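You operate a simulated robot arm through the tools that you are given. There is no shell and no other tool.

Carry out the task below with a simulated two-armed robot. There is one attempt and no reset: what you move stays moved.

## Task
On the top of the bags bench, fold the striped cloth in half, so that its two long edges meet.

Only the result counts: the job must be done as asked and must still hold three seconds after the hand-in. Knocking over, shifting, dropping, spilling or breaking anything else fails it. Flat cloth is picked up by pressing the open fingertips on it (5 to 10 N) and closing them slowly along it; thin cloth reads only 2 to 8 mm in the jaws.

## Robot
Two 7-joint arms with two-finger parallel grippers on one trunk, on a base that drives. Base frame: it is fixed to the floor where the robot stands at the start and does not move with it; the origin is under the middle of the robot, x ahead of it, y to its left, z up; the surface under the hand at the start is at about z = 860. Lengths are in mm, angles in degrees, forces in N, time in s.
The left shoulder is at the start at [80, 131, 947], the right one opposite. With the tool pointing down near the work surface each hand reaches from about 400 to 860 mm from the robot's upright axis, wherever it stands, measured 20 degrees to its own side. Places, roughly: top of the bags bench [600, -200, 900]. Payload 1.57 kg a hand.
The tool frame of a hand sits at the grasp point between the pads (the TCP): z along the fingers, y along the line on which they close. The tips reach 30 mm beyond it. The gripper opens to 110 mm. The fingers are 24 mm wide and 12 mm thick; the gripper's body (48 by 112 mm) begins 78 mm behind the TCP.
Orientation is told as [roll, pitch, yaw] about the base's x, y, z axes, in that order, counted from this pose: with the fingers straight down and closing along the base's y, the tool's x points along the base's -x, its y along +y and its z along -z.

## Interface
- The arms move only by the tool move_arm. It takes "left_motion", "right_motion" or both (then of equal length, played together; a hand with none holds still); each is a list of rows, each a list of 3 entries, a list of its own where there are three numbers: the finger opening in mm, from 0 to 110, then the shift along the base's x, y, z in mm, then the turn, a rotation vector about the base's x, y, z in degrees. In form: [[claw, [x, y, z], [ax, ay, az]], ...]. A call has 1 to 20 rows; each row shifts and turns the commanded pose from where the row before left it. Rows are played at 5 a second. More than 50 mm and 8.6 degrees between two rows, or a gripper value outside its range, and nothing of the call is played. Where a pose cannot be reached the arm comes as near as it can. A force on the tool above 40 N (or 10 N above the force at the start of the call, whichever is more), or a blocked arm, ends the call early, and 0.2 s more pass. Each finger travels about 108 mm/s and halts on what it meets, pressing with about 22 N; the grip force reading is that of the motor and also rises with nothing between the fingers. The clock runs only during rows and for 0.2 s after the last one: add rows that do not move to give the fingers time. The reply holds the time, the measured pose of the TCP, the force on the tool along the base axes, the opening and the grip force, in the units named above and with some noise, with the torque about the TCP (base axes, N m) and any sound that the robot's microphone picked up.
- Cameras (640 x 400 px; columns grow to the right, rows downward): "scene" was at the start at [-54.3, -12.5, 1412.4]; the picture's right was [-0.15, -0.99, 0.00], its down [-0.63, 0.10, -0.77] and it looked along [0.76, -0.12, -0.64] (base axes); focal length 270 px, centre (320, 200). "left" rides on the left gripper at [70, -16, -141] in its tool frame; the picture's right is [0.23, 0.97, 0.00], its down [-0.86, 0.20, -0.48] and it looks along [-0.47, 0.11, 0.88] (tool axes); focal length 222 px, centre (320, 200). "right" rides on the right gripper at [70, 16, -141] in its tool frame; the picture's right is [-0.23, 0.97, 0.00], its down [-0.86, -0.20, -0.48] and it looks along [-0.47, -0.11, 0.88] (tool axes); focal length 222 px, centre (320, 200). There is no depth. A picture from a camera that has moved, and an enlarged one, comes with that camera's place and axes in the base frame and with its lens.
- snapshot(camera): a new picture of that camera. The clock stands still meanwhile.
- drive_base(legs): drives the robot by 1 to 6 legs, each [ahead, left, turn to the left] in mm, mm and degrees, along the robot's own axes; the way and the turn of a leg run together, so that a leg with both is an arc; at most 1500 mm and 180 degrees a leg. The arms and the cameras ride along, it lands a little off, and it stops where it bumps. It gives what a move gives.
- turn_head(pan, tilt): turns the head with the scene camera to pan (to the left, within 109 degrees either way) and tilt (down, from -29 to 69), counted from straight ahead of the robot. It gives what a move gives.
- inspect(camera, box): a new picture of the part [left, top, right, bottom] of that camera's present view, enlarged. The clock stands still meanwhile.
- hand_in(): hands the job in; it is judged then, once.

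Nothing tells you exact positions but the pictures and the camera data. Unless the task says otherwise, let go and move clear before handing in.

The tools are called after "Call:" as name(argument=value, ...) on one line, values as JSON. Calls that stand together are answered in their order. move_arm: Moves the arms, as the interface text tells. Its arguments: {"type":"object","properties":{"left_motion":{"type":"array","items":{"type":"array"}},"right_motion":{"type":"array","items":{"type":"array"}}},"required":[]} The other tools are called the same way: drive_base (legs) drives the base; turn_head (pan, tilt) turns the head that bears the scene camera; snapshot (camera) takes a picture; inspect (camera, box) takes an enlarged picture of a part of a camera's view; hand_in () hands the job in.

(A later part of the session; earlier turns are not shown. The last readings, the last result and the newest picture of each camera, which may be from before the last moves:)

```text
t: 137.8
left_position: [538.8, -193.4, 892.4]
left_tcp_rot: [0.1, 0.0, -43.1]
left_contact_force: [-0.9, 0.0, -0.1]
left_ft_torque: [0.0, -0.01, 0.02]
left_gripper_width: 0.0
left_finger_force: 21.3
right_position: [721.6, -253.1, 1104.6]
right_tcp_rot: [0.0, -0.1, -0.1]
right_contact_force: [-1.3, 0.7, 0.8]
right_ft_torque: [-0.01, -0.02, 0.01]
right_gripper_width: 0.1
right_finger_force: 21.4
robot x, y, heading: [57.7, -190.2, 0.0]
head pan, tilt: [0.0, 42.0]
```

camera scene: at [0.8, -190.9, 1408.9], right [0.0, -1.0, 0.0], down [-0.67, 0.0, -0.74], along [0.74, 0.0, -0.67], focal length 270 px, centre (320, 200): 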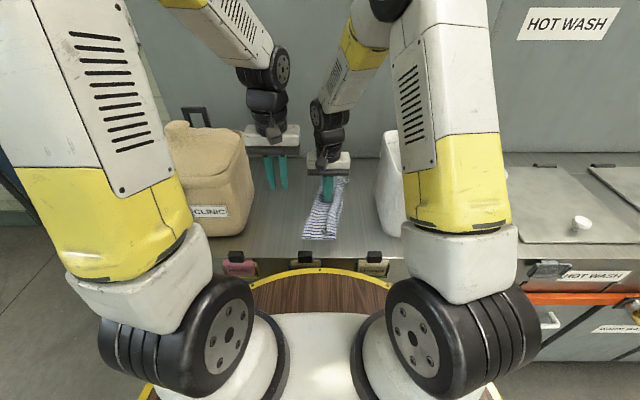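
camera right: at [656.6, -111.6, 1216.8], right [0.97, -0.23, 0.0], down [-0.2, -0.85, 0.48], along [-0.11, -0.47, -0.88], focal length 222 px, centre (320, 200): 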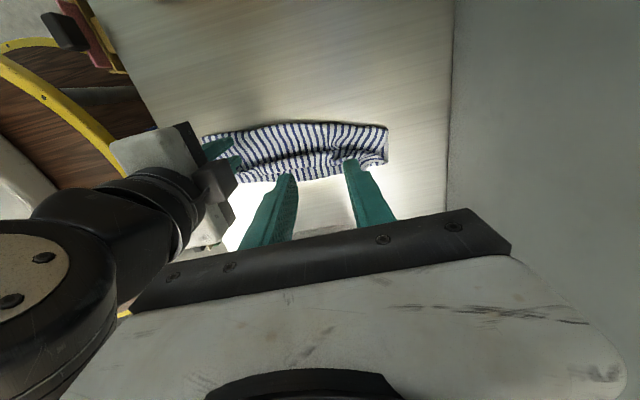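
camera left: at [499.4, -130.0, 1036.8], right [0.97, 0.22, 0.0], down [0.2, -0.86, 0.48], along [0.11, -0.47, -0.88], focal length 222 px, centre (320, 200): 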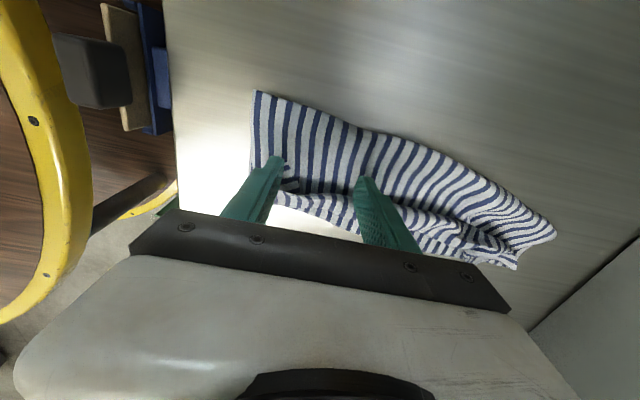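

Call:
move_arm(left_motion=[[0, [0, 0, -0.7], [0, 0, 0]], [0, [0, 0, -0.5], [0, 0, 0]], [0, [0, 0, 0], [0, 0, 0]]])

```text
t: 138.6
left_position: [538.4, -194.5, 891.3]
left_tcp_rot: [0.0, 0.0, -43.1]
left_contact_force: [1.2, 0.9, 9.3]
left_ft_torque: [0.01, -0.03, 0.01]
left_gripper_width: 0.1
left_finger_force: 20.9
right_position: [721.2, -253.8, 1104.7]
right_tcp_rot: [0.0, 0.0, -0.1]
right_contact_force: [-0.1, -0.5, 0.5]
right_ft_torque: [-0.04, 0.0, -0.04]
right_gripper_width: 0.0
right_finger_force: 20.9
robot x, y, heading: [55.5, -191.5, -0.1]
head pan, tilt: [0.0, 42.0]
```

Call:
move_arm(left_motion=[[0, [0, 0, 0.2], [0, 0, 0]], [6, [-2.05, -2.2, 0], [0, 0, 0]], [12, [-2.05, -2.2, 0], [0, 0, 0]], [18, [-2.05, -2.2, 0], [0, 0, 0]], [24, [-2.05, -2.2, 0], [0, 0, 0]], [30, [-2.05, -2.2, 0], [0, 0, 0]], [36, [-2.05, -2.2, 0], [0, 0, 0]], [42, [-2.05, -2.2, 0], [0, 0, 0]], [48, [-2.05, -2.2, 0], [0, 0, 0]], [48, [0, 0, 0], [0, 0, 0]]])

Call:
inspect(camera="left", box=[200, 60, 440, 210])

Call:
inspect(camera="scene", box=[285, 165, 375, 250])

```text
t: 140.8
left_position: [522.8, -211.3, 891.4]
left_tcp_rot: [-0.1, 0.0, -43.0]
left_contact_force: [2.1, 3.2, 14.1]
left_ft_torque: [-0.1, 0.02, 0.01]
left_gripper_width: 39.7
left_finger_force: 0.0
right_position: [720.5, -253.6, 1105.4]
right_tcp_rot: [0.0, -0.1, -0.1]
right_contact_force: [0.0, 0.6, -0.8]
right_ft_torque: [0.02, -0.03, 0.01]
right_gripper_width: 0.0
right_finger_force: 21.2
robot x, y, heading: [59.2, -191.0, 0.2]
head pan, tilt: [0.0, 42.0]
```

```text
2.67 times, centred on (320, 135) of left
camera zoom: at [459.9, -175.2, 1033.4], right [0.5, 0.87, 0.0], down [0.76, -0.44, 0.48], along [0.42, -0.24, -0.88], focal length 592 px, centre (320, 373)
```

zoom: 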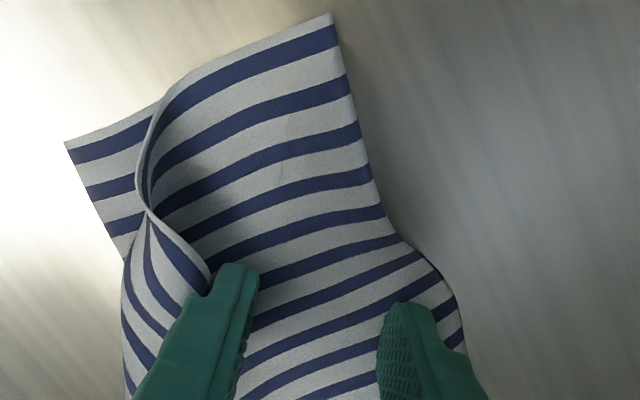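

```text
4.71 times, centred on (330, 208) of scene
camera zoom: at [0.7, -190.8, 1408.9], right [0.0, -1.0, 0.0], down [-0.67, 0.0, -0.74], along [0.74, 0.0, -0.67], focal length 1272 px, centre (273, 165)
```

zoom: 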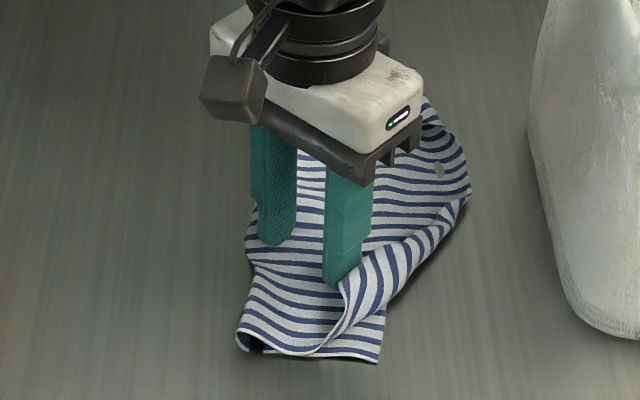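

Call:
move_arm(left_motion=[[54, [-2.05, -2.2, 0.2], [0, 0, 0]], [60, [-2.05, -2.2, 0], [0, 0, 0]], [66, [-2.05, -2.2, 0], [0, 0, 0]], [72, [-2.05, -2.2, 0], [0, 0, 0]], [78, [-2.05, -2.2, 0], [0, 0, 0]], [84, [-2.05, -2.2, 0], [0, 0, 0]], [90, [-2.05, -2.2, 0], [0, 0, 0]], [96, [-2.05, -2.2, 0], [0, 0, 0]], [96, [0, 0, 0], [0, 0, 0]]])

Call:
inspect(camera="left", box=[200, 60, 440, 210])

Call:
inspect(camera="scene", box=[285, 165, 375, 250])

```text
t: 142.8
left_position: [505.5, -230.9, 892.1]
left_tcp_rot: [-0.1, 0.0, -43.1]
left_contact_force: [1.2, 1.3, 9.4]
left_ft_torque: [-0.33, 0.23, 0.0]
left_gripper_width: 94.0
left_finger_force: 0.0
right_position: [721.6, -254.1, 1104.6]
right_tcp_rot: [0.0, 0.0, 0.0]
right_contact_force: [-0.1, 0.7, -0.1]
right_ft_torque: [-0.01, 0.02, -0.02]
right_gripper_width: 0.0
right_finger_force: 21.0
robot x, y, heading: [55.5, -195.9, 0.1]
head pan, tilt: [0.0, 42.0]
```

```text
2.67 times, centred on (320, 135) of left
camera zoom: at [443.4, -193.5, 1033.6], right [0.5, 0.87, 0.0], down [0.76, -0.44, 0.48], along [0.41, -0.24, -0.88], focal length 592 px, centre (320, 373)
```

zoom: 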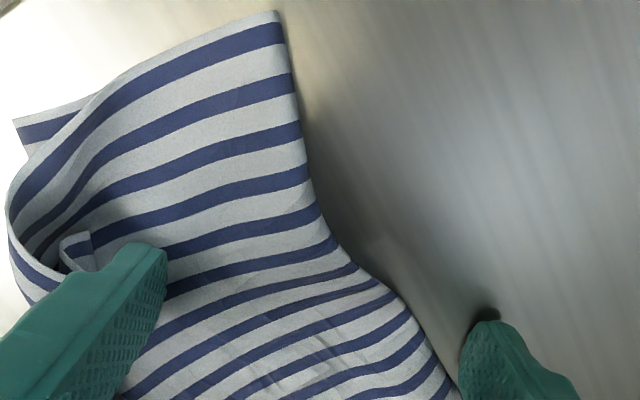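

```text
4.71 times, centred on (330, 208) of scene
camera zoom: at [0.8, -190.8, 1408.9], right [0.0, -1.0, 0.0], down [-0.67, 0.0, -0.74], along [0.74, 0.0, -0.67], focal length 1272 px, centre (273, 165)
```

zoom: 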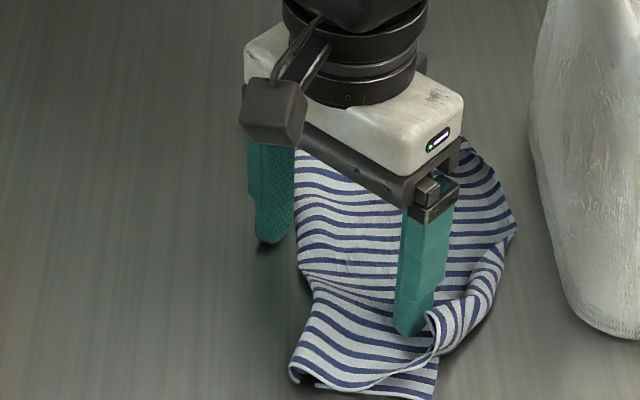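

The cloth slid along once the anchor finger ran off its edge. I'll lift off and take stock of the whole cloth.

Call:
move_arm(left_motion=[[96, [0, 0, 5], [0, 0, 0]], [96, [0, 0, 20], [0, 0, 0]], [80, [0, 0, 40], [0, 0, 0]], [60, [0, 0, 40], [0, 0, 0]], [40, [0, 20, 40], [0, 0, 5]], [40, [0, 25, 40], [0, 0, 8]], [40, [0, 40, 0], [0, 0, 8]], [40, [0, 40, 0], [0, 0, 8]], [40, [0, 0, 0], [0, 0, 8]], [40, [0, 0, 0], [0, 0, 6]]], right_motion=[[0, [0, 0, 0], [0, 0, 0]], [0, [0, 0, 0], [0, 0, 0]], [0, [0, 0, 0], [0, 0, 0]], [0, [0, 0, 20], [0, 0, 0]], [0, [0, 0, 20], [0, 0, 0]], [0, [0, -20, 20], [0, 0, 0]], [0, [0, -30, 0], [0, 0, 0]], [0, [0, -40, 0], [0, 0, 0]], [0, [0, -40, 0], [0, 0, 0]], [0, [0, -40, 0], [0, 0, 0]]])

Call:
snapshot(camera="scene")

Call:
inspect(camera="scene", box=[290, 160, 390, 250])

Call:
snapshot(camera="right")

Call:
snapshot(camera="left")

```text
t: 145.0
left_position: [506.4, -104.5, 1074.9]
left_tcp_rot: [0.0, 0.0, 0.1]
left_contact_force: [-0.1, 0.6, 0.2]
left_ft_torque: [-0.05, 0.01, 0.01]
left_gripper_width: 40.0
left_finger_force: 0.0
right_position: [722.0, -425.2, 1165.1]
right_tcp_rot: [0.0, 0.0, -0.1]
right_contact_force: [0.2, 1.0, -0.5]
right_ft_torque: [0.0, -0.01, -0.01]
right_gripper_width: 0.0
right_finger_force: 21.2
robot x, y, heading: [54.8, -192.3, 0.1]
head pan, tilt: [0.0, 42.0]
```

```text
taken
camera scene: at [0.9, -190.5, 1408.9], right [0.0, -1.0, 0.0], down [-0.67, 0.0, -0.74], along [0.74, 0.0, -0.67], focal length 270 px, centre (320, 200)
```

scene: 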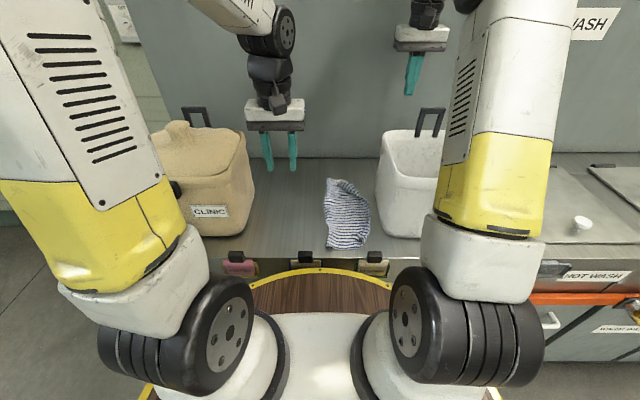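

```text
4.44 times, centred on (340, 205) of scene
camera zoom: at [0.9, -190.5, 1408.9], right [0.0, -1.0, 0.0], down [-0.67, 0.0, -0.74], along [0.74, 0.0, -0.67], focal length 1202 px, centre (231, 178)
```

zoom: 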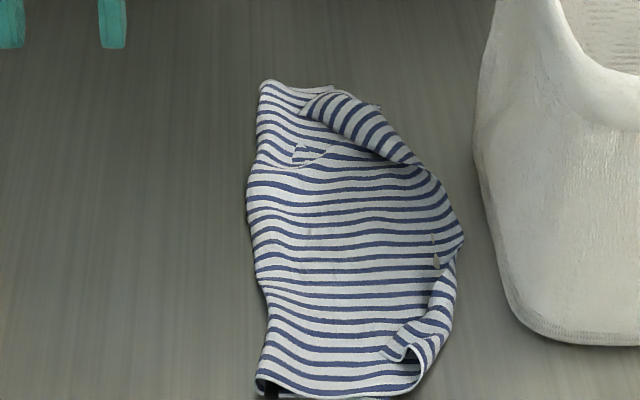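

```text
taken
camera right: at [652.0, -407.2, 1307.0], right [0.23, 0.97, 0.0], down [0.85, -0.2, 0.48], along [0.47, -0.11, -0.88], focal length 222 px, centre (320, 200)
```

right: 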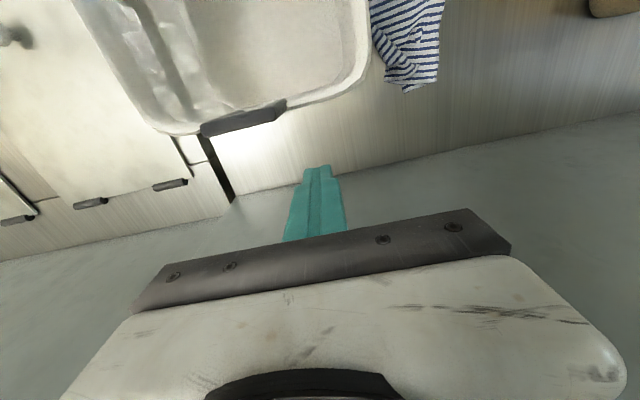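

```text
taken
camera left: at [436.2, -119.7, 1217.4], right [-0.23, 0.97, 0.0], down [0.85, 0.2, 0.48], along [0.47, 0.11, -0.88], focal length 222 px, centre (320, 200)
```

left: 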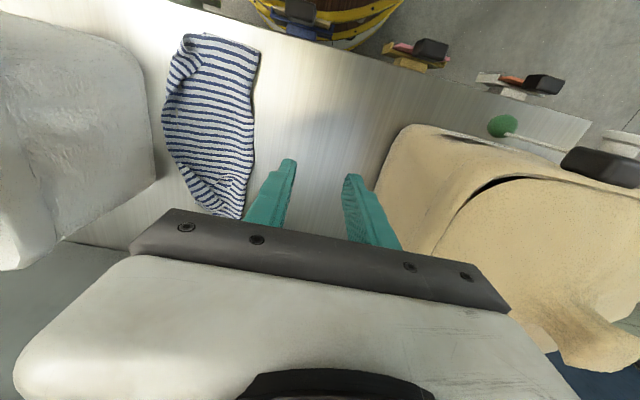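

Call:
inspect(camera="scene", box=[320, 200, 380, 250])

Call:
inspect(camera="left", box=[140, 20, 300, 220])

Call:
inspect(camera="scene", box=[315, 170, 375, 215])

```text
8.00 times, centred on (350, 225) of scene
camera zoom: at [0.9, -190.5, 1408.9], right [0.0, -1.0, 0.0], down [-0.67, 0.0, -0.74], along [0.74, 0.0, -0.67], focal length 2163 px, centre (80, 0)
```

zoom: 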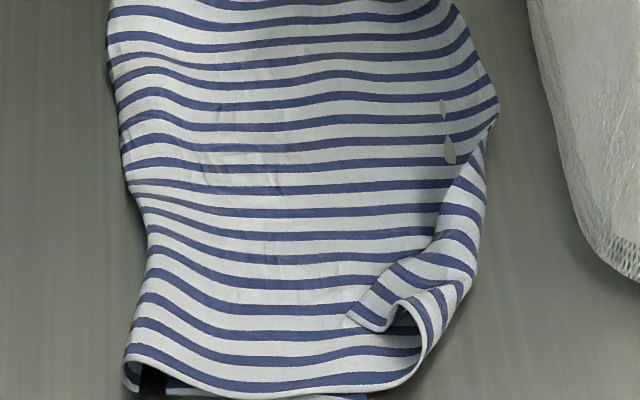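

```text
2.00 times, centred on (220, 120) of left
camera zoom: at [436.2, -119.7, 1217.4], right [-0.23, 0.97, 0.0], down [0.85, 0.2, 0.48], along [0.47, 0.11, -0.88], focal length 444 px, centre (520, 360)
```

zoom: 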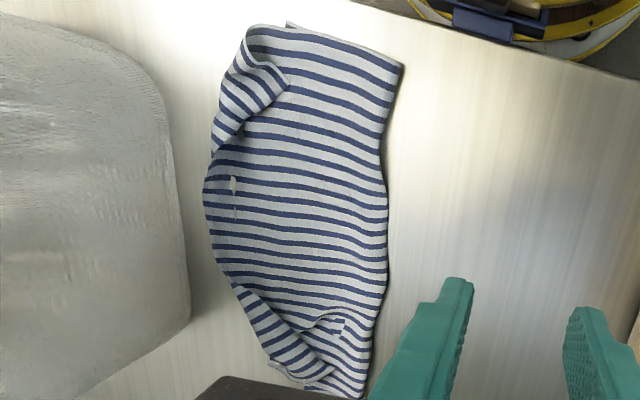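

```text
8.89 times, centred on (345, 192) of scene
camera zoom: at [0.9, -190.5, 1408.9], right [0.0, -1.0, 0.0], down [-0.67, 0.0, -0.74], along [0.74, 0.0, -0.67], focal length 2403 px, centre (98, 267)
```

zoom: 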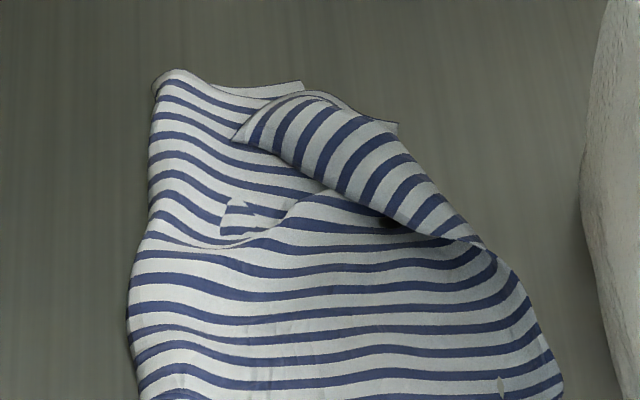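

Top layer state: the middle edge is open and overshooting right, and only two corner flaps remain folded back: far corner A at about (675,-240) and near corner D at about (449,-276). I'll pin the cloth firmly with the left hand near its middle and flip the far flap out with the right hand.

Call:
move_arm(left_motion=[[40, [2, -14, 0], [0, 0, -8.2]], [60, [2, -14, 0], [0, 0, -8.2]], [60, [2, -14, 0], [0, 0, -8.2]], [60, [2, -14, 0], [0, 0, -8.2]], [60, [2, -14, 0], [0, 0, -8.2]], [60, [2, -14, 0], [0, 0, -8.2]], [60, [2, -14, 0], [0, 0, -8.2]], [60, [2, -14, 0], [0, 0, -8.2]], [60, [2, -14, 0], [0, 0, -8.2]], [60, [1, -14, 0], [0, 0, -8.2]], [60, [0, 0, -40], [0, 0, -8]], [60, [0, 0, -40], [0, 0, 0]], [60, [0, 0, -40], [0, 0, 0]], [60, [0, 0, -40], [0, 0, 0]], [60, [0, 0, -15], [0, 0, 0]], [60, [0, 0, -5], [0, 0, 0]]], right_motion=[[0, [-5, 28, 0], [0, 0, 8]], [0, [-7, 28, 0], [0, 0, 8]], [0, [-7, 28, 0], [0, 0, 8]], [0, [-7, 28, 0], [0, 0, 8]], [0, [-7, 28, 0], [0, 0, 0]], [0, [-7, 28, 0], [0, 0, 0]], [0, [-7, 30, 0], [0, 0, 0]], [0, [-8, 0, -40], [0, 0, 0]], [0, [0, 0, -40], [0, 0, 0]], [0, [0, 0, -40], [0, 0, 0]], [0, [0, 0, -40], [0, 0, 0]], [0, [0, 0, -40], [0, 0, 0]], [0, [0, 0, -40], [0, 0, 0]], [0, [0, 0, -20], [0, 0, 0]], [0, [0, 0, 0], [0, 0, 0]], [0, [0, 0, 0], [0, 0, 0]]])

Call:
inspect(camera="right", box=[180, 60, 460, 220])

Call:
snapshot(camera="left")

Call:
snapshot(camera="scene")

```text
t: 147.8
left_position: [521.3, -245.9, 982.2]
left_tcp_rot: [-0.3, 0.3, -90.3]
left_contact_force: [-0.5, 0.1, -0.2]
left_ft_torque: [-0.05, -0.14, 0.03]
left_gripper_width: 59.8
left_finger_force: 0.1
right_position: [669.1, -225.7, 952.1]
right_tcp_rot: [-0.4, -0.3, 32.3]
right_contact_force: [0.9, -0.4, 0.4]
right_ft_torque: [0.03, 0.12, 0.03]
right_gripper_width: 0.1
right_finger_force: 21.7
robot x, y, heading: [56.5, -190.9, 0.2]
head pan, tilt: [0.0, 42.0]
stopped in row 13 (left hand): the force on the tool passed its limit at 52 N (the readings are from after the stop); the commanded pose is now the measured one
```

```text
2.29 times, centred on (320, 140) of right
camera zoom: at [599.7, -249.0, 1094.8], right [-0.33, 0.94, 0.0], down [0.83, 0.29, 0.48], along [0.46, 0.16, -0.87], focal length 508 px, centre (320, 337)
```

zoom: 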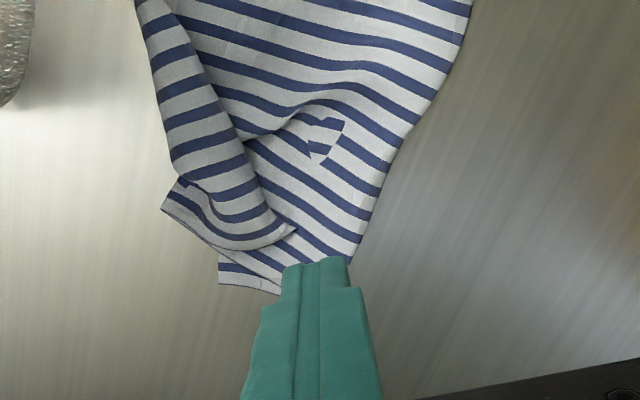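

```text
taken
camera left: at [506.0, -175.7, 1124.3], right [0.97, 0.22, 0.0], down [0.2, -0.86, 0.47], along [0.1, -0.46, -0.88], focal length 222 px, centre (320, 200)
```

left: 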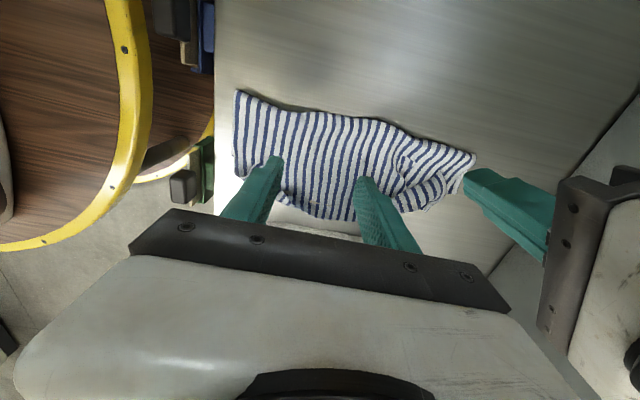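

```text
taken
camera scene: at [0.3, -190.8, 1408.9], right [0.0, -1.0, 0.0], down [-0.67, 0.0, -0.74], along [0.74, 0.0, -0.67], focal length 270 px, centre (320, 200)
```

scene: 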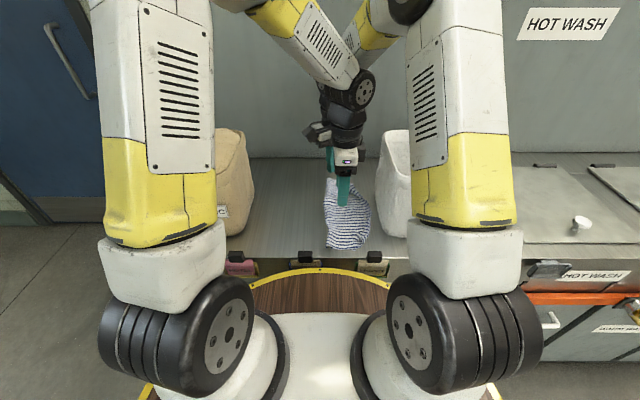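

The left hand's body brushed the right hand's camera; nothing else was touched. I'll shift the left hand 25 mm toward the robot before lowering it to pin the cloth.

Call:
move_arm(left_motion=[[60, [0, 0, 15], [0, 0, 0]], [60, [-15, 0, 0], [0.3, -0.3, 0]], [60, [-12, 0, 0], [0, 0, 0]], [60, [0, 0, -30], [0, 0, 0]], [60, [0, 0, -30], [0, 0, 0]], [60, [0, 0, -25], [0, 0, 0]], [60, [0, 0, -15], [0, 0, 0]], [60, [0, 0, 0], [0, 0, 0]]])

Call:
snapshot(camera="left")

```text
t: 149.6
left_position: [493.1, -246.7, 896.5]
left_tcp_rot: [-0.1, 0.7, -90.3]
left_contact_force: [-0.2, -0.4, -1.0]
left_ft_torque: [0.0, -0.02, -0.01]
left_gripper_width: 60.2
left_finger_force: 0.2
right_position: [667.8, -226.7, 953.1]
right_tcp_rot: [-0.2, -0.2, 32.3]
right_contact_force: [0.1, 0.0, -0.8]
right_ft_torque: [0.0, -0.01, 0.01]
right_gripper_width: 0.3
right_finger_force: 21.8
robot x, y, heading: [54.2, -192.5, 0.0]
head pan, tilt: [0.0, 42.0]
```

```text
taken
camera left: at [478.2, -176.4, 1038.5], right [0.97, 0.22, 0.0], down [0.2, -0.86, 0.47], along [0.1, -0.46, -0.88], focal length 222 px, centre (320, 200)
```

left: 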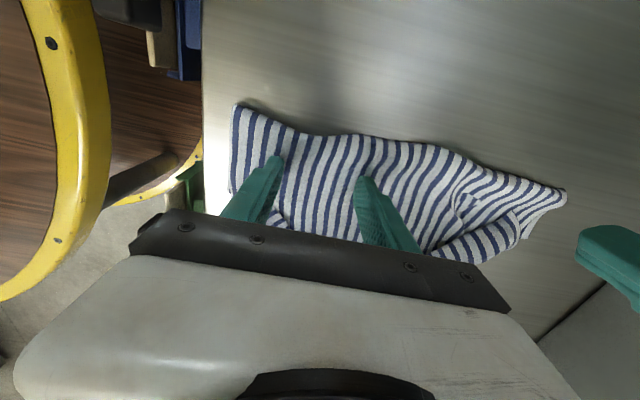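

Call:
move_arm(left_motion=[[60, [0, 0, -2], [0, 0.7, 0]], [60, [0, 0, -2], [0, 0, 0]], [60, [0, 0, -1], [0, 0, 0]], [60, [0, 0, -1], [0, 0, 0]], [60, [0, 0, 0], [0, 0, 0]]], right_motion=[[0, [-7, 1.5, -20], [0, 0, 0]], [0, [0, 0, -20], [0, 0, 0]], [0, [0, 0, -15], [0, 0, 0]], [0, [0, 0, -4], [0, 0, 0]], [0, [0, 0, 0], [0, 0, 0]]])

Call:
inspect(camera="right", box=[180, 60, 460, 220])

```text
t: 150.8
left_position: [495.4, -245.9, 891.5]
left_tcp_rot: [-0.5, 0.6, -90.2]
left_contact_force: [-1.0, 1.2, 6.5]
left_ft_torque: [-0.06, -0.28, 0.01]
left_gripper_width: 58.8
left_finger_force: 0.1
right_position: [661.8, -222.1, 893.2]
right_tcp_rot: [-0.3, -0.1, 32.3]
right_contact_force: [0.4, -0.2, 0.3]
right_ft_torque: [0.01, -0.01, 0.02]
right_gripper_width: 0.0
right_finger_force: 21.1
robot x, y, heading: [55.0, -192.7, 0.2]
head pan, tilt: [0.0, 42.0]
stopped in row 5 (left hand): the force on the tool passed its limit at 42 N (the readings are from after the stop); the commanded pose is now the measured one
```

```text
2.29 times, centred on (320, 140) of right
camera zoom: at [593.2, -245.6, 1035.0], right [-0.33, 0.94, 0.0], down [0.83, 0.29, 0.48], along [0.46, 0.16, -0.88], focal length 508 px, centre (320, 337)
```

zoom: 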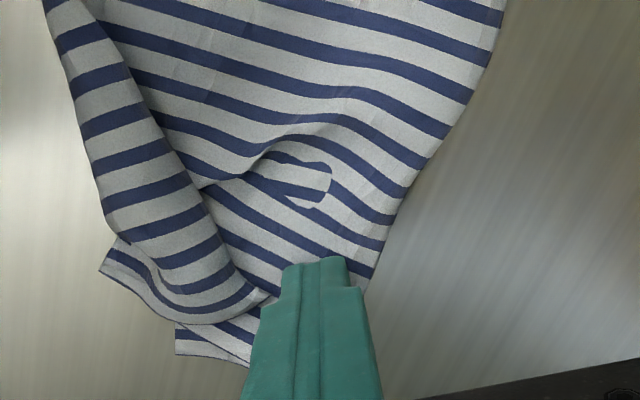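

Call:
move_arm(right_motion=[[0, [0, 0, -1], [0, 0, 0]], [0, [0, 0, -0.7], [0, 0, 0]], [6, [1.6, -2.5, 0], [0, 0, 0]], [12, [1.6, -2.5, 0], [0, 0, 0]], [18, [1.6, -2.5, 0], [0, 0, 0]], [24, [1.6, -2.5, 0], [0, 0, 0]], [30, [1.6, -2.5, 0], [0, 0, 0]], [36, [1.6, -2.5, 0], [0, 0, 0]], [36, [0, 0, 0], [0, 0, 0]]])

Call:
inspect(camera="right", box=[180, 60, 460, 220])

```text
t: 152.8
left_position: [495.5, -245.9, 891.7]
left_tcp_rot: [-0.5, 0.6, -90.4]
left_contact_force: [0.0, 2.4, 21.2]
left_ft_torque: [-0.13, -0.8, 0.06]
left_gripper_width: 59.2
left_finger_force: 0.0
right_position: [672.2, -237.2, 891.9]
right_tcp_rot: [-0.3, -0.3, 32.3]
right_contact_force: [-0.2, 1.3, 2.7]
right_ft_torque: [0.04, 0.01, -0.02]
right_gripper_width: 35.2
right_finger_force: 0.0
robot x, y, heading: [55.7, -192.4, 0.2]
head pan, tilt: [0.0, 42.0]
```

```text
2.29 times, centred on (320, 140) of right
camera zoom: at [603.0, -260.6, 1033.7], right [-0.33, 0.94, 0.0], down [0.83, 0.29, 0.48], along [0.46, 0.16, -0.88], focal length 508 px, centre (320, 337)
```

zoom: 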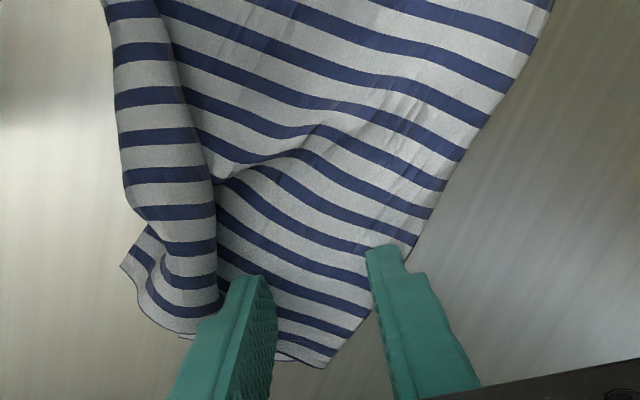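

Call:
move_arm(right_motion=[[42, [1.6, -2.5, 0], [0, 0, 0]], [48, [1.6, -2.5, 0], [0, 0, 0]], [54, [1.6, -2.5, 0], [0, 0, 0]], [60, [1.6, -2.5, 0], [0, 0, 0]], [66, [1.6, -2.5, 0], [0, 0, 0]], [72, [1.6, -2.5, 0], [0, 0, 0]], [72, [0, 0, 0], [0, 0, 0]]])

Call:
inspect(camera="right", box=[180, 60, 460, 220])

```text
t: 154.4
left_position: [495.6, -246.3, 890.9]
left_tcp_rot: [-0.6, 0.5, -90.3]
left_contact_force: [0.0, 1.1, 23.3]
left_ft_torque: [-0.15, -0.84, 0.02]
left_gripper_width: 60.0
left_finger_force: 0.1
right_position: [680.3, -253.0, 892.4]
right_tcp_rot: [-0.2, -0.3, 32.2]
right_contact_force: [-2.5, 1.8, 4.8]
right_ft_torque: [-0.08, 0.04, -0.03]
right_gripper_width: 69.8
right_finger_force: 0.1
robot x, y, heading: [54.9, -189.7, 0.3]
head pan, tilt: [0.0, 42.0]
```

```text
2.29 times, centred on (320, 140) of right
camera zoom: at [612.0, -275.6, 1033.3], right [-0.33, 0.94, 0.0], down [0.83, 0.29, 0.48], along [0.46, 0.16, -0.88], focal length 508 px, centre (320, 337)
```

zoom: 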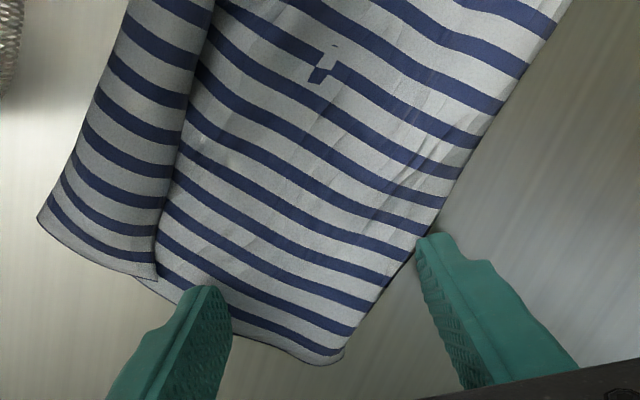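

Call:
move_arm(right_motion=[[78, [1.6, -2.5, 0], [0, 0, 0]], [84, [1.6, -2.5, 0], [0, 0, 0]], [90, [1.6, -2.5, 0], [0, 0, 0]], [96, [1.6, -2.5, 0], [0, 0, 0]], [102, [1.6, -2.5, 0], [0, 0, 0]], [108, [1.6, -2.5, 0], [0, 0, 0]], [108, [0, 0, 0], [0, 0, 0]]])

Call:
inspect(camera="right", box=[140, 40, 460, 220])

Call:
snapshot(camera="left")

```text
t: 156.0
left_position: [494.3, -246.8, 892.3]
left_tcp_rot: [-0.4, 0.5, -90.2]
left_contact_force: [-1.6, -0.1, 25.6]
left_ft_torque: [-0.15, -0.92, 0.02]
left_gripper_width: 59.5
left_finger_force: 0.0
right_position: [690.9, -267.9, 892.0]
right_tcp_rot: [0.0, -0.2, 32.4]
right_contact_force: [0.0, 0.2, 3.0]
right_ft_torque: [0.13, 0.14, -0.04]
right_gripper_width: 108.9
right_finger_force: 0.4
robot x, y, heading: [53.7, -194.0, 0.3]
head pan, tilt: [0.0, 42.0]
```

```text
2.00 times, centred on (300, 130) of right
camera zoom: at [621.7, -291.1, 1033.2], right [-0.33, 0.94, 0.0], down [0.83, 0.29, 0.48], along [0.46, 0.16, -0.88], focal length 444 px, centre (360, 340)
```

zoom: 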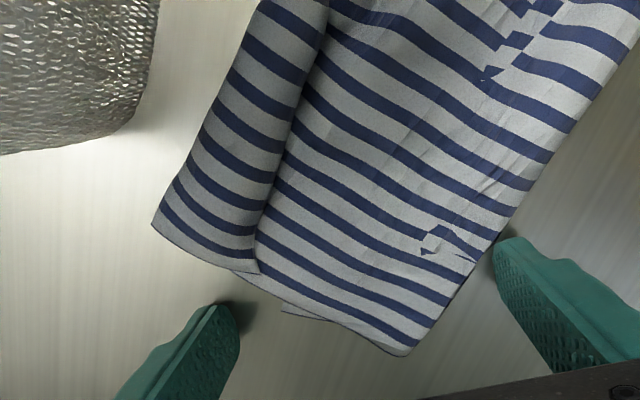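

```text
taken
camera left: at [480.3, -176.8, 1034.4], right [0.97, 0.22, -0.01], down [0.2, -0.86, 0.47], along [0.1, -0.46, -0.88], focal length 222 px, centre (320, 200)
```

left: 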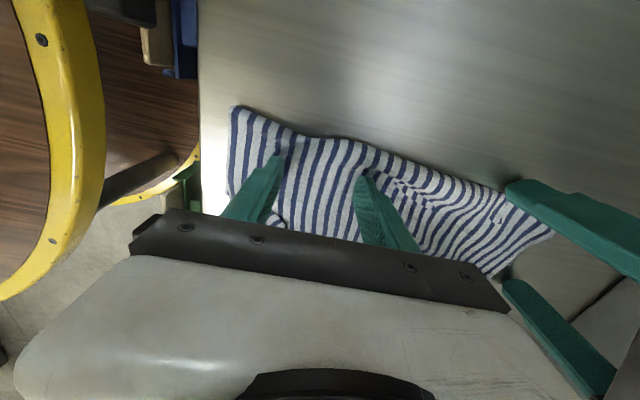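

The far flap is now a tidy hem, but the whole cloth has crept right toward the white bag. Pressed cloth slides easily as one piece, so I'll press it with both hands and drag it about 80 mm back to the left to regain working room.

Call:
move_arm(right_motion=[[108, [0, 0, 10], [0, 0, 0]], [80, [0, 0, 30], [0, 0, 0]], [50, [-10, 0, 10], [0, 0, 0]], [20, [-10, 3, 0], [0, 0, 0]], [20, [-10, 3, 0], [0, 0, 0]], [20, [0, 0, 0], [0, 0, 0]], [20, [0, 0, -25], [0, 0, 0]], [20, [0, 0, -15], [0, 0, 0]], [20, [0, 0, -8], [0, 0, 0]], [20, [0, 0, 0], [0, 0, 0]]], left_motion=[[60, [0, 0, 0.6], [0, 0, 0]], [60, [0, 0, 0], [0, 0, 0]], [60, [0, 0, 0], [0, 0, 0]], [60, [0, 0, 0], [0, 0, 0]], [60, [0, 0, 0], [0, 0, 0]], [60, [0, 0, 0], [0, 0, 0]], [60, [0, 0, 0], [0, 0, 0]], [60, [0, 0, 0], [0, 0, 0]], [60, [0, 0, 0], [0, 0, 0]], [60, [0, 0, 0], [0, 0, 0]]])

Call:
inspect(camera="right", box=[140, 40, 460, 220])

```text
t: 158.2
left_position: [495.9, -245.6, 890.5]
left_tcp_rot: [-0.6, 0.6, -90.2]
left_contact_force: [-0.6, -1.9, 8.6]
left_ft_torque: [-0.15, -0.31, -0.07]
left_gripper_width: 60.0
left_finger_force: 0.0
right_position: [660.5, -261.6, 892.8]
right_tcp_rot: [-0.2, -0.3, 32.3]
right_contact_force: [0.5, 0.3, 0.2]
right_ft_torque: [0.03, -0.01, -0.04]
right_gripper_width: 19.9
right_finger_force: 0.1
robot x, y, heading: [54.8, -193.2, 0.1]
head pan, tilt: [0.0, 42.0]
```

```text
2.00 times, centred on (300, 130) of right
camera zoom: at [592.1, -285.5, 1034.8], right [-0.33, 0.94, 0.0], down [0.83, 0.29, 0.48], along [0.46, 0.16, -0.88], focal length 444 px, centre (360, 340)
```

zoom: 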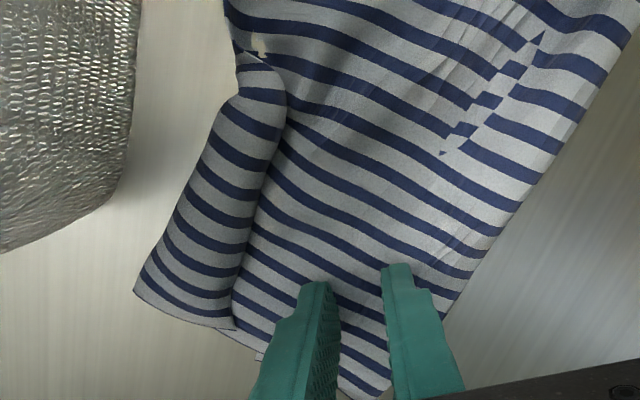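

Call:
move_arm(right_motion=[[20, [0, 0, -1], [0, 0, 0]], [20, [0, 0, -0.8], [0, 0, 0]], [20, [0, 0, 0], [0, 0, 0]]])

```text
t: 159.0
left_position: [494.4, -245.1, 890.8]
left_tcp_rot: [-0.7, 0.6, -90.2]
left_contact_force: [0.6, -1.3, 6.5]
left_ft_torque: [-0.1, -0.21, -0.05]
left_gripper_width: 59.8
left_finger_force: 0.0
right_position: [660.7, -263.2, 892.3]
right_tcp_rot: [-0.3, -0.3, 32.4]
right_contact_force: [0.5, -1.2, 6.2]
right_ft_torque: [-0.04, -0.02, -0.02]
right_gripper_width: 20.2
right_finger_force: 0.0
robot x, y, heading: [55.6, -192.7, 0.2]
head pan, tilt: [0.0, 42.0]
```

Call:
move_arm(left_motion=[[60, [0, 6, 0], [0, 0, 0]], [60, [0, 6, 0], [0, 0, 0]], [60, [0, 6, 0], [0, 0, 0]], [60, [0, 6, 0], [0, 0, 0]], [60, [0, 6, 0], [0, 0, 0]], [60, [0, 6, 0], [0, 0, 0]], [60, [0, 0, 0], [0, 0, 0]]], right_motion=[[20, [0, 6, 0], [0, 0, 0]], [20, [0, 6, 0], [0, 0, 0]], [20, [0, 6, 0], [0, 0, 0]], [20, [0, 6, 0], [0, 0, 0]], [20, [0, 6, 0], [0, 0, 0]], [20, [0, 6, 0], [0, 0, 0]], [20, [0, 0, 0], [0, 0, 0]]])

Call:
inspect(camera="right", box=[140, 40, 460, 220])

Call:
inspect(camera="scene", box=[280, 160, 390, 250])

```text
t: 160.6
left_position: [495.4, -209.4, 891.8]
left_tcp_rot: [-0.6, 0.6, -90.3]
left_contact_force: [-0.3, 0.5, -0.4]
left_ft_torque: [-0.01, -0.01, -0.02]
left_gripper_width: 59.9
left_finger_force: 0.1
right_position: [661.0, -225.0, 891.1]
right_tcp_rot: [-0.2, -0.2, 32.3]
right_contact_force: [-0.4, -0.9, 3.8]
right_ft_torque: [-0.06, 0.02, -0.02]
right_gripper_width: 20.0
right_finger_force: 0.2
robot x, y, heading: [56.8, -190.0, 0.2]
head pan, tilt: [0.0, 42.0]
```

```text
2.00 times, centred on (300, 130) of right
camera zoom: at [592.6, -248.5, 1033.4], right [-0.33, 0.94, 0.0], down [0.83, 0.29, 0.48], along [0.46, 0.16, -0.88], focal length 444 px, centre (360, 340)
```

zoom: 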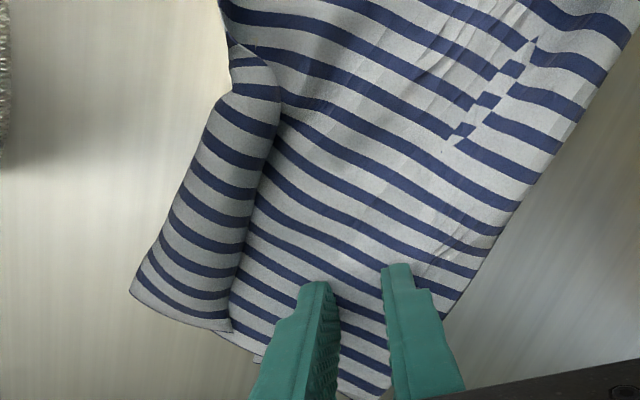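

```text
4.44 times, centred on (335, 205) of scene
camera zoom: at [0.7, -190.9, 1408.9], right [0.0, -1.0, 0.0], down [-0.67, 0.0, -0.74], along [0.74, 0.0, -0.67], focal length 1202 px, centre (253, 178)
```

zoom: 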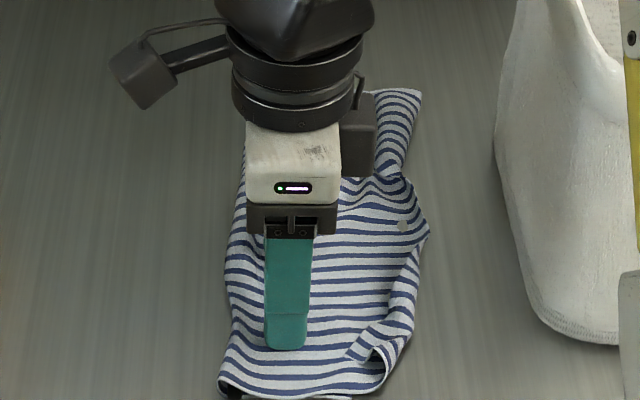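

The whole cloth slides left with the hands, keeping its shape. I'll continue for another 48 mm.

Call:
move_arm(left_motion=[[60, [0, 0, -0.6], [0, 0, 0]], [60, [0, 6, 0], [0, 0, 0]], [60, [0, 6, 0], [0, 0, 0]], [60, [0, 6, 0], [0, 0, 0]], [60, [0, 6, 0], [0, 0, 0]], [60, [0, 6, 0], [0, 0, 0]], [60, [0, 6, 0], [0, 0, 0]], [60, [0, 6, 0], [0, 0, 0]], [60, [0, 6, 0], [0, 0, 0]], [60, [0, 0, 0], [0, 0, 0]]], right_motion=[[20, [0, 0, -0.2], [0, 0, 0]], [20, [0, 6, 0], [0, 0, 0]], [20, [0, 6, 0], [0, 0, 0]], [20, [0, 6, 0], [0, 0, 0]], [20, [0, 6, 0], [0, 0, 0]], [20, [0, 6, 0], [0, 0, 0]], [20, [0, 6, 0], [0, 0, 0]], [20, [0, 6, 0], [0, 0, 0]], [20, [0, 6, 0], [0, 0, 0]], [20, [0, 0, 0], [0, 0, 0]]])

Call:
inspect(camera="right", box=[140, 40, 460, 220])

Call:
inspect(camera="scene", box=[270, 160, 380, 250])

```text
t: 162.8
left_position: [496.5, -164.7, 891.8]
left_tcp_rot: [-0.5, 0.4, -90.4]
left_contact_force: [-0.5, -5.6, 19.4]
left_ft_torque: [-0.3, -0.67, -0.17]
left_gripper_width: 59.7
left_finger_force: 0.1
right_position: [659.2, -176.2, 892.8]
right_tcp_rot: [-0.2, -0.3, 32.2]
right_contact_force: [0.3, 0.4, -1.2]
right_ft_torque: [-0.03, 0.02, 0.0]
right_gripper_width: 19.9
right_finger_force: 0.1
robot x, y, heading: [56.4, -191.5, 0.2]
head pan, tilt: [0.0, 42.0]
```

```text
2.00 times, centred on (300, 130) of right
camera zoom: at [592.1, -200.0, 1034.2], right [-0.33, 0.94, 0.0], down [0.83, 0.29, 0.48], along [0.46, 0.16, -0.88], focal length 444 px, centre (360, 340)
```

zoom: 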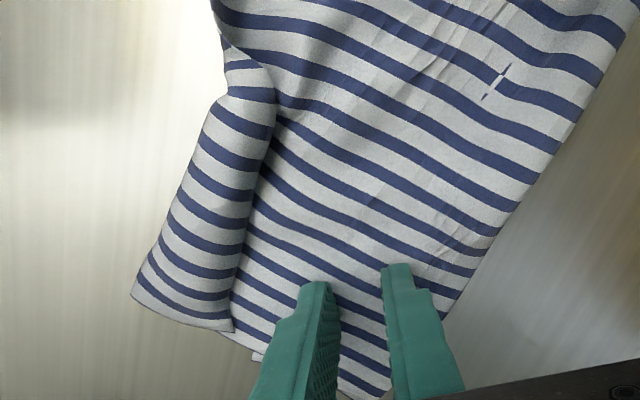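

```text
4.44 times, centred on (325, 205) of scene
camera zoom: at [0.4, -191.0, 1408.9], right [0.0, -1.0, 0.0], down [-0.67, 0.0, -0.74], along [0.74, 0.0, -0.67], focal length 1202 px, centre (298, 178)
```

zoom: 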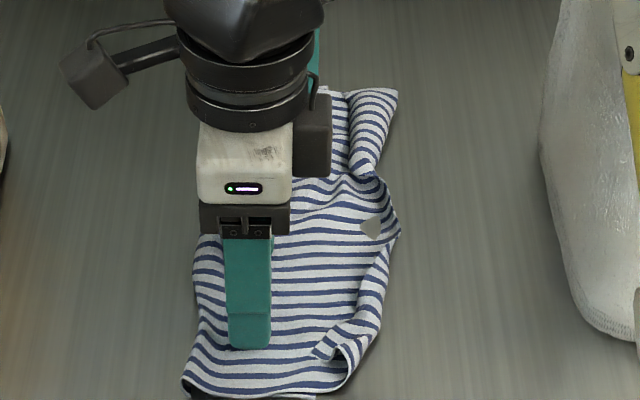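

The cloth is back in the open area. Now the far hem: its free edge is at y≈-224 and its crease at y≈-260 near x=660. With the left hand still pinning the cloth, I'll repeat the finger-opening flip there, straight outward.

Call:
move_arm(right_motion=[[20, [0, 0, 10], [0, 0, 0]], [20, [0, 0, 30], [0, 0, 0]], [10, [0, -8, 0], [0, 0, -8]], [0, [0, -8, 0], [0, 0, -8]], [0, [0, -8, 0], [0, 0, -8]], [0, [1, -9, 0], [0, 0, -8.2]], [0, [0, 0, -20], [0, 0, 0]], [0, [0, 0, -12], [0, 0, 0]], [0, [0, 0, 0], [0, 0, 0]]])

Call:
inspect(camera="right", box=[160, 40, 460, 220])

```text
t: 164.8
left_position: [495.6, -163.0, 892.5]
left_tcp_rot: [-0.5, 0.5, -90.2]
left_contact_force: [0.2, -6.9, 28.9]
left_ft_torque: [-0.39, -1.12, -0.22]
left_gripper_width: 60.1
left_finger_force: 0.4
right_position: [663.7, -211.7, 898.4]
right_tcp_rot: [-0.1, -0.4, 0.2]
right_contact_force: [0.6, 0.1, -0.3]
right_ft_torque: [-0.01, 0.04, 0.01]
right_gripper_width: 0.0
right_finger_force: 21.2
robot x, y, heading: [54.3, -190.1, 0.2]
head pan, tilt: [0.0, 42.0]
```

```text
2.13 times, centred on (310, 130) of right
camera zoom: at [591.9, -193.8, 1040.2], right [0.23, 0.97, 0.0], down [0.85, -0.2, 0.48], along [0.47, -0.11, -0.88], focal length 474 px, centre (341, 349)
```

zoom: 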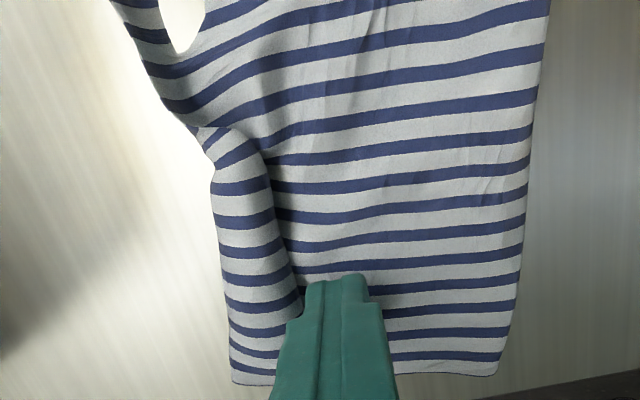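

Call:
move_arm(right_motion=[[0, [0, 0, -5], [0, 0, 0]], [0, [0, 0, -1.2], [0, 0, 0]], [0, [0, 0, 0], [0, 0, 0]]], left_motion=[[60, [0, 0, 0.4], [0, 0, 0]], [60, [0, 0, 0], [0, 0, 0]], [60, [0, 0, 0], [0, 0, 0]]])

```text
t: 165.6
left_position: [494.0, -160.8, 891.6]
left_tcp_rot: [-0.6, 0.6, -90.2]
left_contact_force: [-0.4, -2.1, 21.1]
left_ft_torque: [-0.22, -0.79, -0.07]
left_gripper_width: 59.0
left_finger_force: 0.0
right_position: [661.7, -210.8, 893.7]
right_tcp_rot: [-0.3, -0.2, 0.1]
right_contact_force: [0.6, 0.3, 0.6]
right_ft_torque: [-0.01, 0.02, 0.0]
right_gripper_width: 0.2
right_finger_force: 21.0
robot x, y, heading: [58.6, -190.8, 0.2]
head pan, tilt: [0.0, 42.0]
```

Call:
move_arm(right_motion=[[0, [0, 0, -1], [0, 0, 0]], [0, [0, 0, -0.5], [0, 0, 0]], [6, [0, -3, 0], [0, 0, 0]], [12, [0, -3, 0], [0, 0, 0]], [18, [0, -3, 0], [0, 0, 0]], [24, [0, -3, 0], [0, 0, 0]], [30, [0, -3, 0], [0, 0, 0]], [36, [0, -3, 0], [0, 0, 0]], [42, [0, -3, 0], [0, 0, 0]], [48, [0, -3, 0], [0, 0, 0]], [48, [0, 0, 0], [0, 0, 0]]])

Call:
inspect(camera="right", box=[160, 40, 460, 220])

```text
t: 168.0
left_position: [497.0, -161.8, 890.3]
left_tcp_rot: [-0.6, 0.6, -90.3]
left_contact_force: [-0.9, 1.7, 9.6]
left_ft_torque: [-0.02, -0.33, 0.09]
left_gripper_width: 58.7
left_finger_force: 0.0
right_position: [661.7, -234.5, 891.8]
right_tcp_rot: [-0.2, -0.2, 0.0]
right_contact_force: [-0.5, -0.8, 0.2]
right_ft_torque: [0.02, -0.01, -0.03]
right_gripper_width: 48.1
right_finger_force: 0.2
robot x, y, heading: [55.1, -191.6, 0.1]
head pan, tilt: [0.0, 42.0]
```

```text
2.13 times, centred on (310, 130) of right
camera zoom: at [590.9, -217.5, 1033.8], right [0.23, 0.97, 0.0], down [0.85, -0.2, 0.48], along [0.47, -0.11, -0.88], focal length 474 px, centre (341, 349)
```

zoom: 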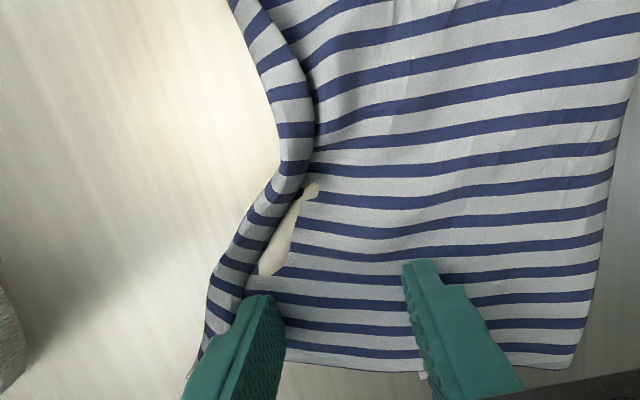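

Call:
move_arm(right_motion=[[54, [0, -3, -0.5], [0, 0, 0]], [60, [0, -3, 0], [0, 0, 0]], [66, [0, -3, 0], [0, 0, 0]], [72, [0, -3, 0], [0, 0, 0]], [78, [0, -3, 0], [0, 0, 0]], [84, [0, -3, 0], [0, 0, 0]], [90, [0, -3, 0], [0, 0, 0]], [90, [0, 0, 0], [0, 0, 0]]])

Call:
inspect(camera="right", box=[140, 30, 460, 220])

Call:
inspect(camera="scene", box=[270, 150, 390, 250])

```text
t: 169.8
left_position: [493.9, -161.6, 891.5]
left_tcp_rot: [-0.5, 0.6, -90.2]
left_contact_force: [-0.7, 0.4, 2.3]
left_ft_torque: [0.01, -0.1, 0.03]
left_gripper_width: 59.3
left_finger_force: 0.1
right_position: [661.5, -254.9, 891.5]
right_tcp_rot: [-0.2, -0.3, 0.1]
right_contact_force: [1.0, 0.0, 20.6]
right_ft_torque: [1.15, 0.04, -0.02]
right_gripper_width: 89.8
right_finger_force: 0.1
robot x, y, heading: [57.0, -189.3, 0.2]
head pan, tilt: [0.0, 42.0]
```

```text
2.00 times, centred on (300, 125) of right
camera zoom: at [591.0, -238.1, 1033.3], right [0.23, 0.97, 0.0], down [0.85, -0.2, 0.48], along [0.47, -0.11, -0.88], focal length 444 px, centre (360, 350)
```

zoom: 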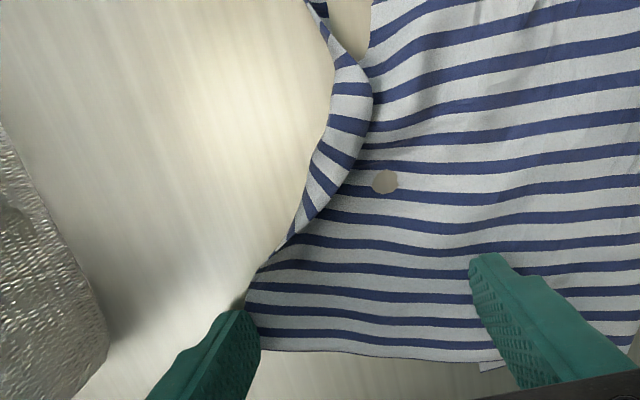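

```text
4.00 times, centred on (330, 200) of scene
camera zoom: at [0.2, -190.8, 1408.9], right [0.0, -1.0, 0.0], down [-0.67, 0.0, -0.74], along [0.74, 0.0, -0.67], focal length 1082 px, centre (280, 200)
```

zoom: 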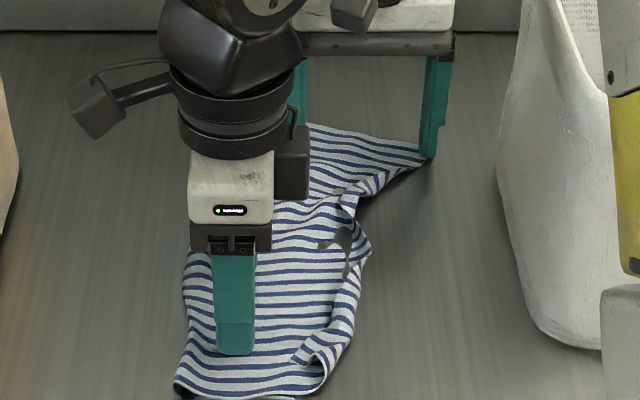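

The far corner A is now fully unrolled and flat. Next the near corner: I'll let the right hand pin the far part and use the left hand to flip the small D flap, whose free edge is near (460,-206).

Call:
move_arm(left_motion=[[60, [0, 0, 10], [0, 0, 0]], [50, [0, 0, 30], [0, 0, 0]], [30, [0, 0, 20], [0, 0, 8]], [10, [-4, -3, 0], [0, 0, 8]], [0, [-4, -3, 0], [0, 0, 8]], [0, [-4, -4, 0], [0, 0, 8]], [0, [-4, -4, 0], [0, 0, 8]], [0, [-4, -4, 0], [0, 0, 8]], [0, [-4, -4, 0], [0, 0, 8]], [0, [-4, -4, 0], [0, 0, 8]], [0, [-3, -4, -20], [0, 0, 6]], [0, [0, 0, -20], [0, 0, 0]], [0, [0, 0, -12], [0, 0, 0]], [0, [0, 0, 0], [0, 0, 0]]], right_motion=[[90, [0, 0, 10], [0, 0, 0]], [90, [0, 0, 30], [0, 0, 0]], [70, [0, 8, 0], [0, 0, 0]], [50, [-2, 10, 0], [0, 0, 0]], [30, [-4, 12, 0], [0, 0, 0]], [20, [-4, 12, 0], [0, 0, 0]], [20, [-4, 12, 0], [0, 0, 0]], [20, [-4, 12, 0], [0, 0, 0]], [20, [0, 0, -15], [0, 0, 0]], [20, [0, 0, -15], [0, 0, 0]], [20, [0, 0, -8], [0, 0, 0]], [20, [0, 0, 0], [0, 0, 0]], [20, [0, 0, 0], [0, 0, 0]], [20, [0, 0, 0], [0, 0, 0]]])

Call:
inspect(camera="left", box=[160, 40, 460, 220])

Call:
inspect(camera="scene", box=[270, 150, 390, 250])

```text
t: 172.8
left_position: [464.6, -190.5, 899.8]
left_tcp_rot: [-0.7, 0.6, -20.3]
left_contact_force: [-0.1, -0.3, 1.0]
left_ft_torque: [0.02, -0.04, 0.01]
left_gripper_width: 0.0
left_finger_force: 21.1
right_position: [642.6, -190.2, 893.7]
right_tcp_rot: [-0.2, -0.2, 0.0]
right_contact_force: [-0.1, 0.4, 0.6]
right_ft_torque: [-0.02, -0.04, 0.02]
right_gripper_width: 19.8
right_finger_force: 0.1
robot x, y, heading: [52.6, -190.8, 0.0]
head pan, tilt: [0.0, 42.0]
```

```text
2.13 times, centred on (310, 130) of left
camera zoom: at [394.4, -181.2, 1043.0], right [0.12, 0.99, -0.01], down [0.88, -0.11, 0.47], along [0.46, -0.06, -0.88], focal length 474 px, centre (341, 349)
```

zoom: 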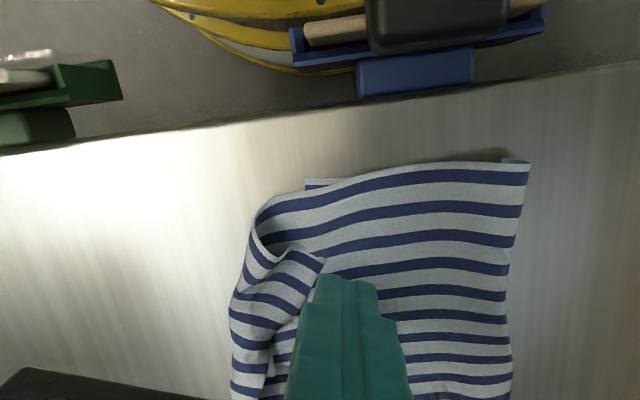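

```text
4.00 times, centred on (330, 200) of scene
camera zoom: at [0.8, -190.8, 1408.9], right [0.0, -1.0, 0.0], down [-0.67, 0.0, -0.74], along [0.74, 0.0, -0.67], focal length 1082 px, centre (280, 200)
```

zoom: 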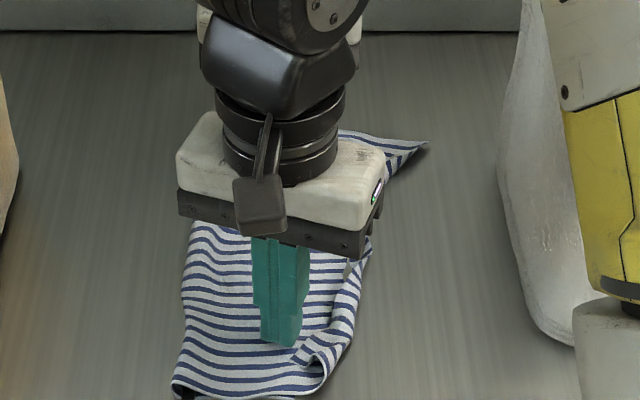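

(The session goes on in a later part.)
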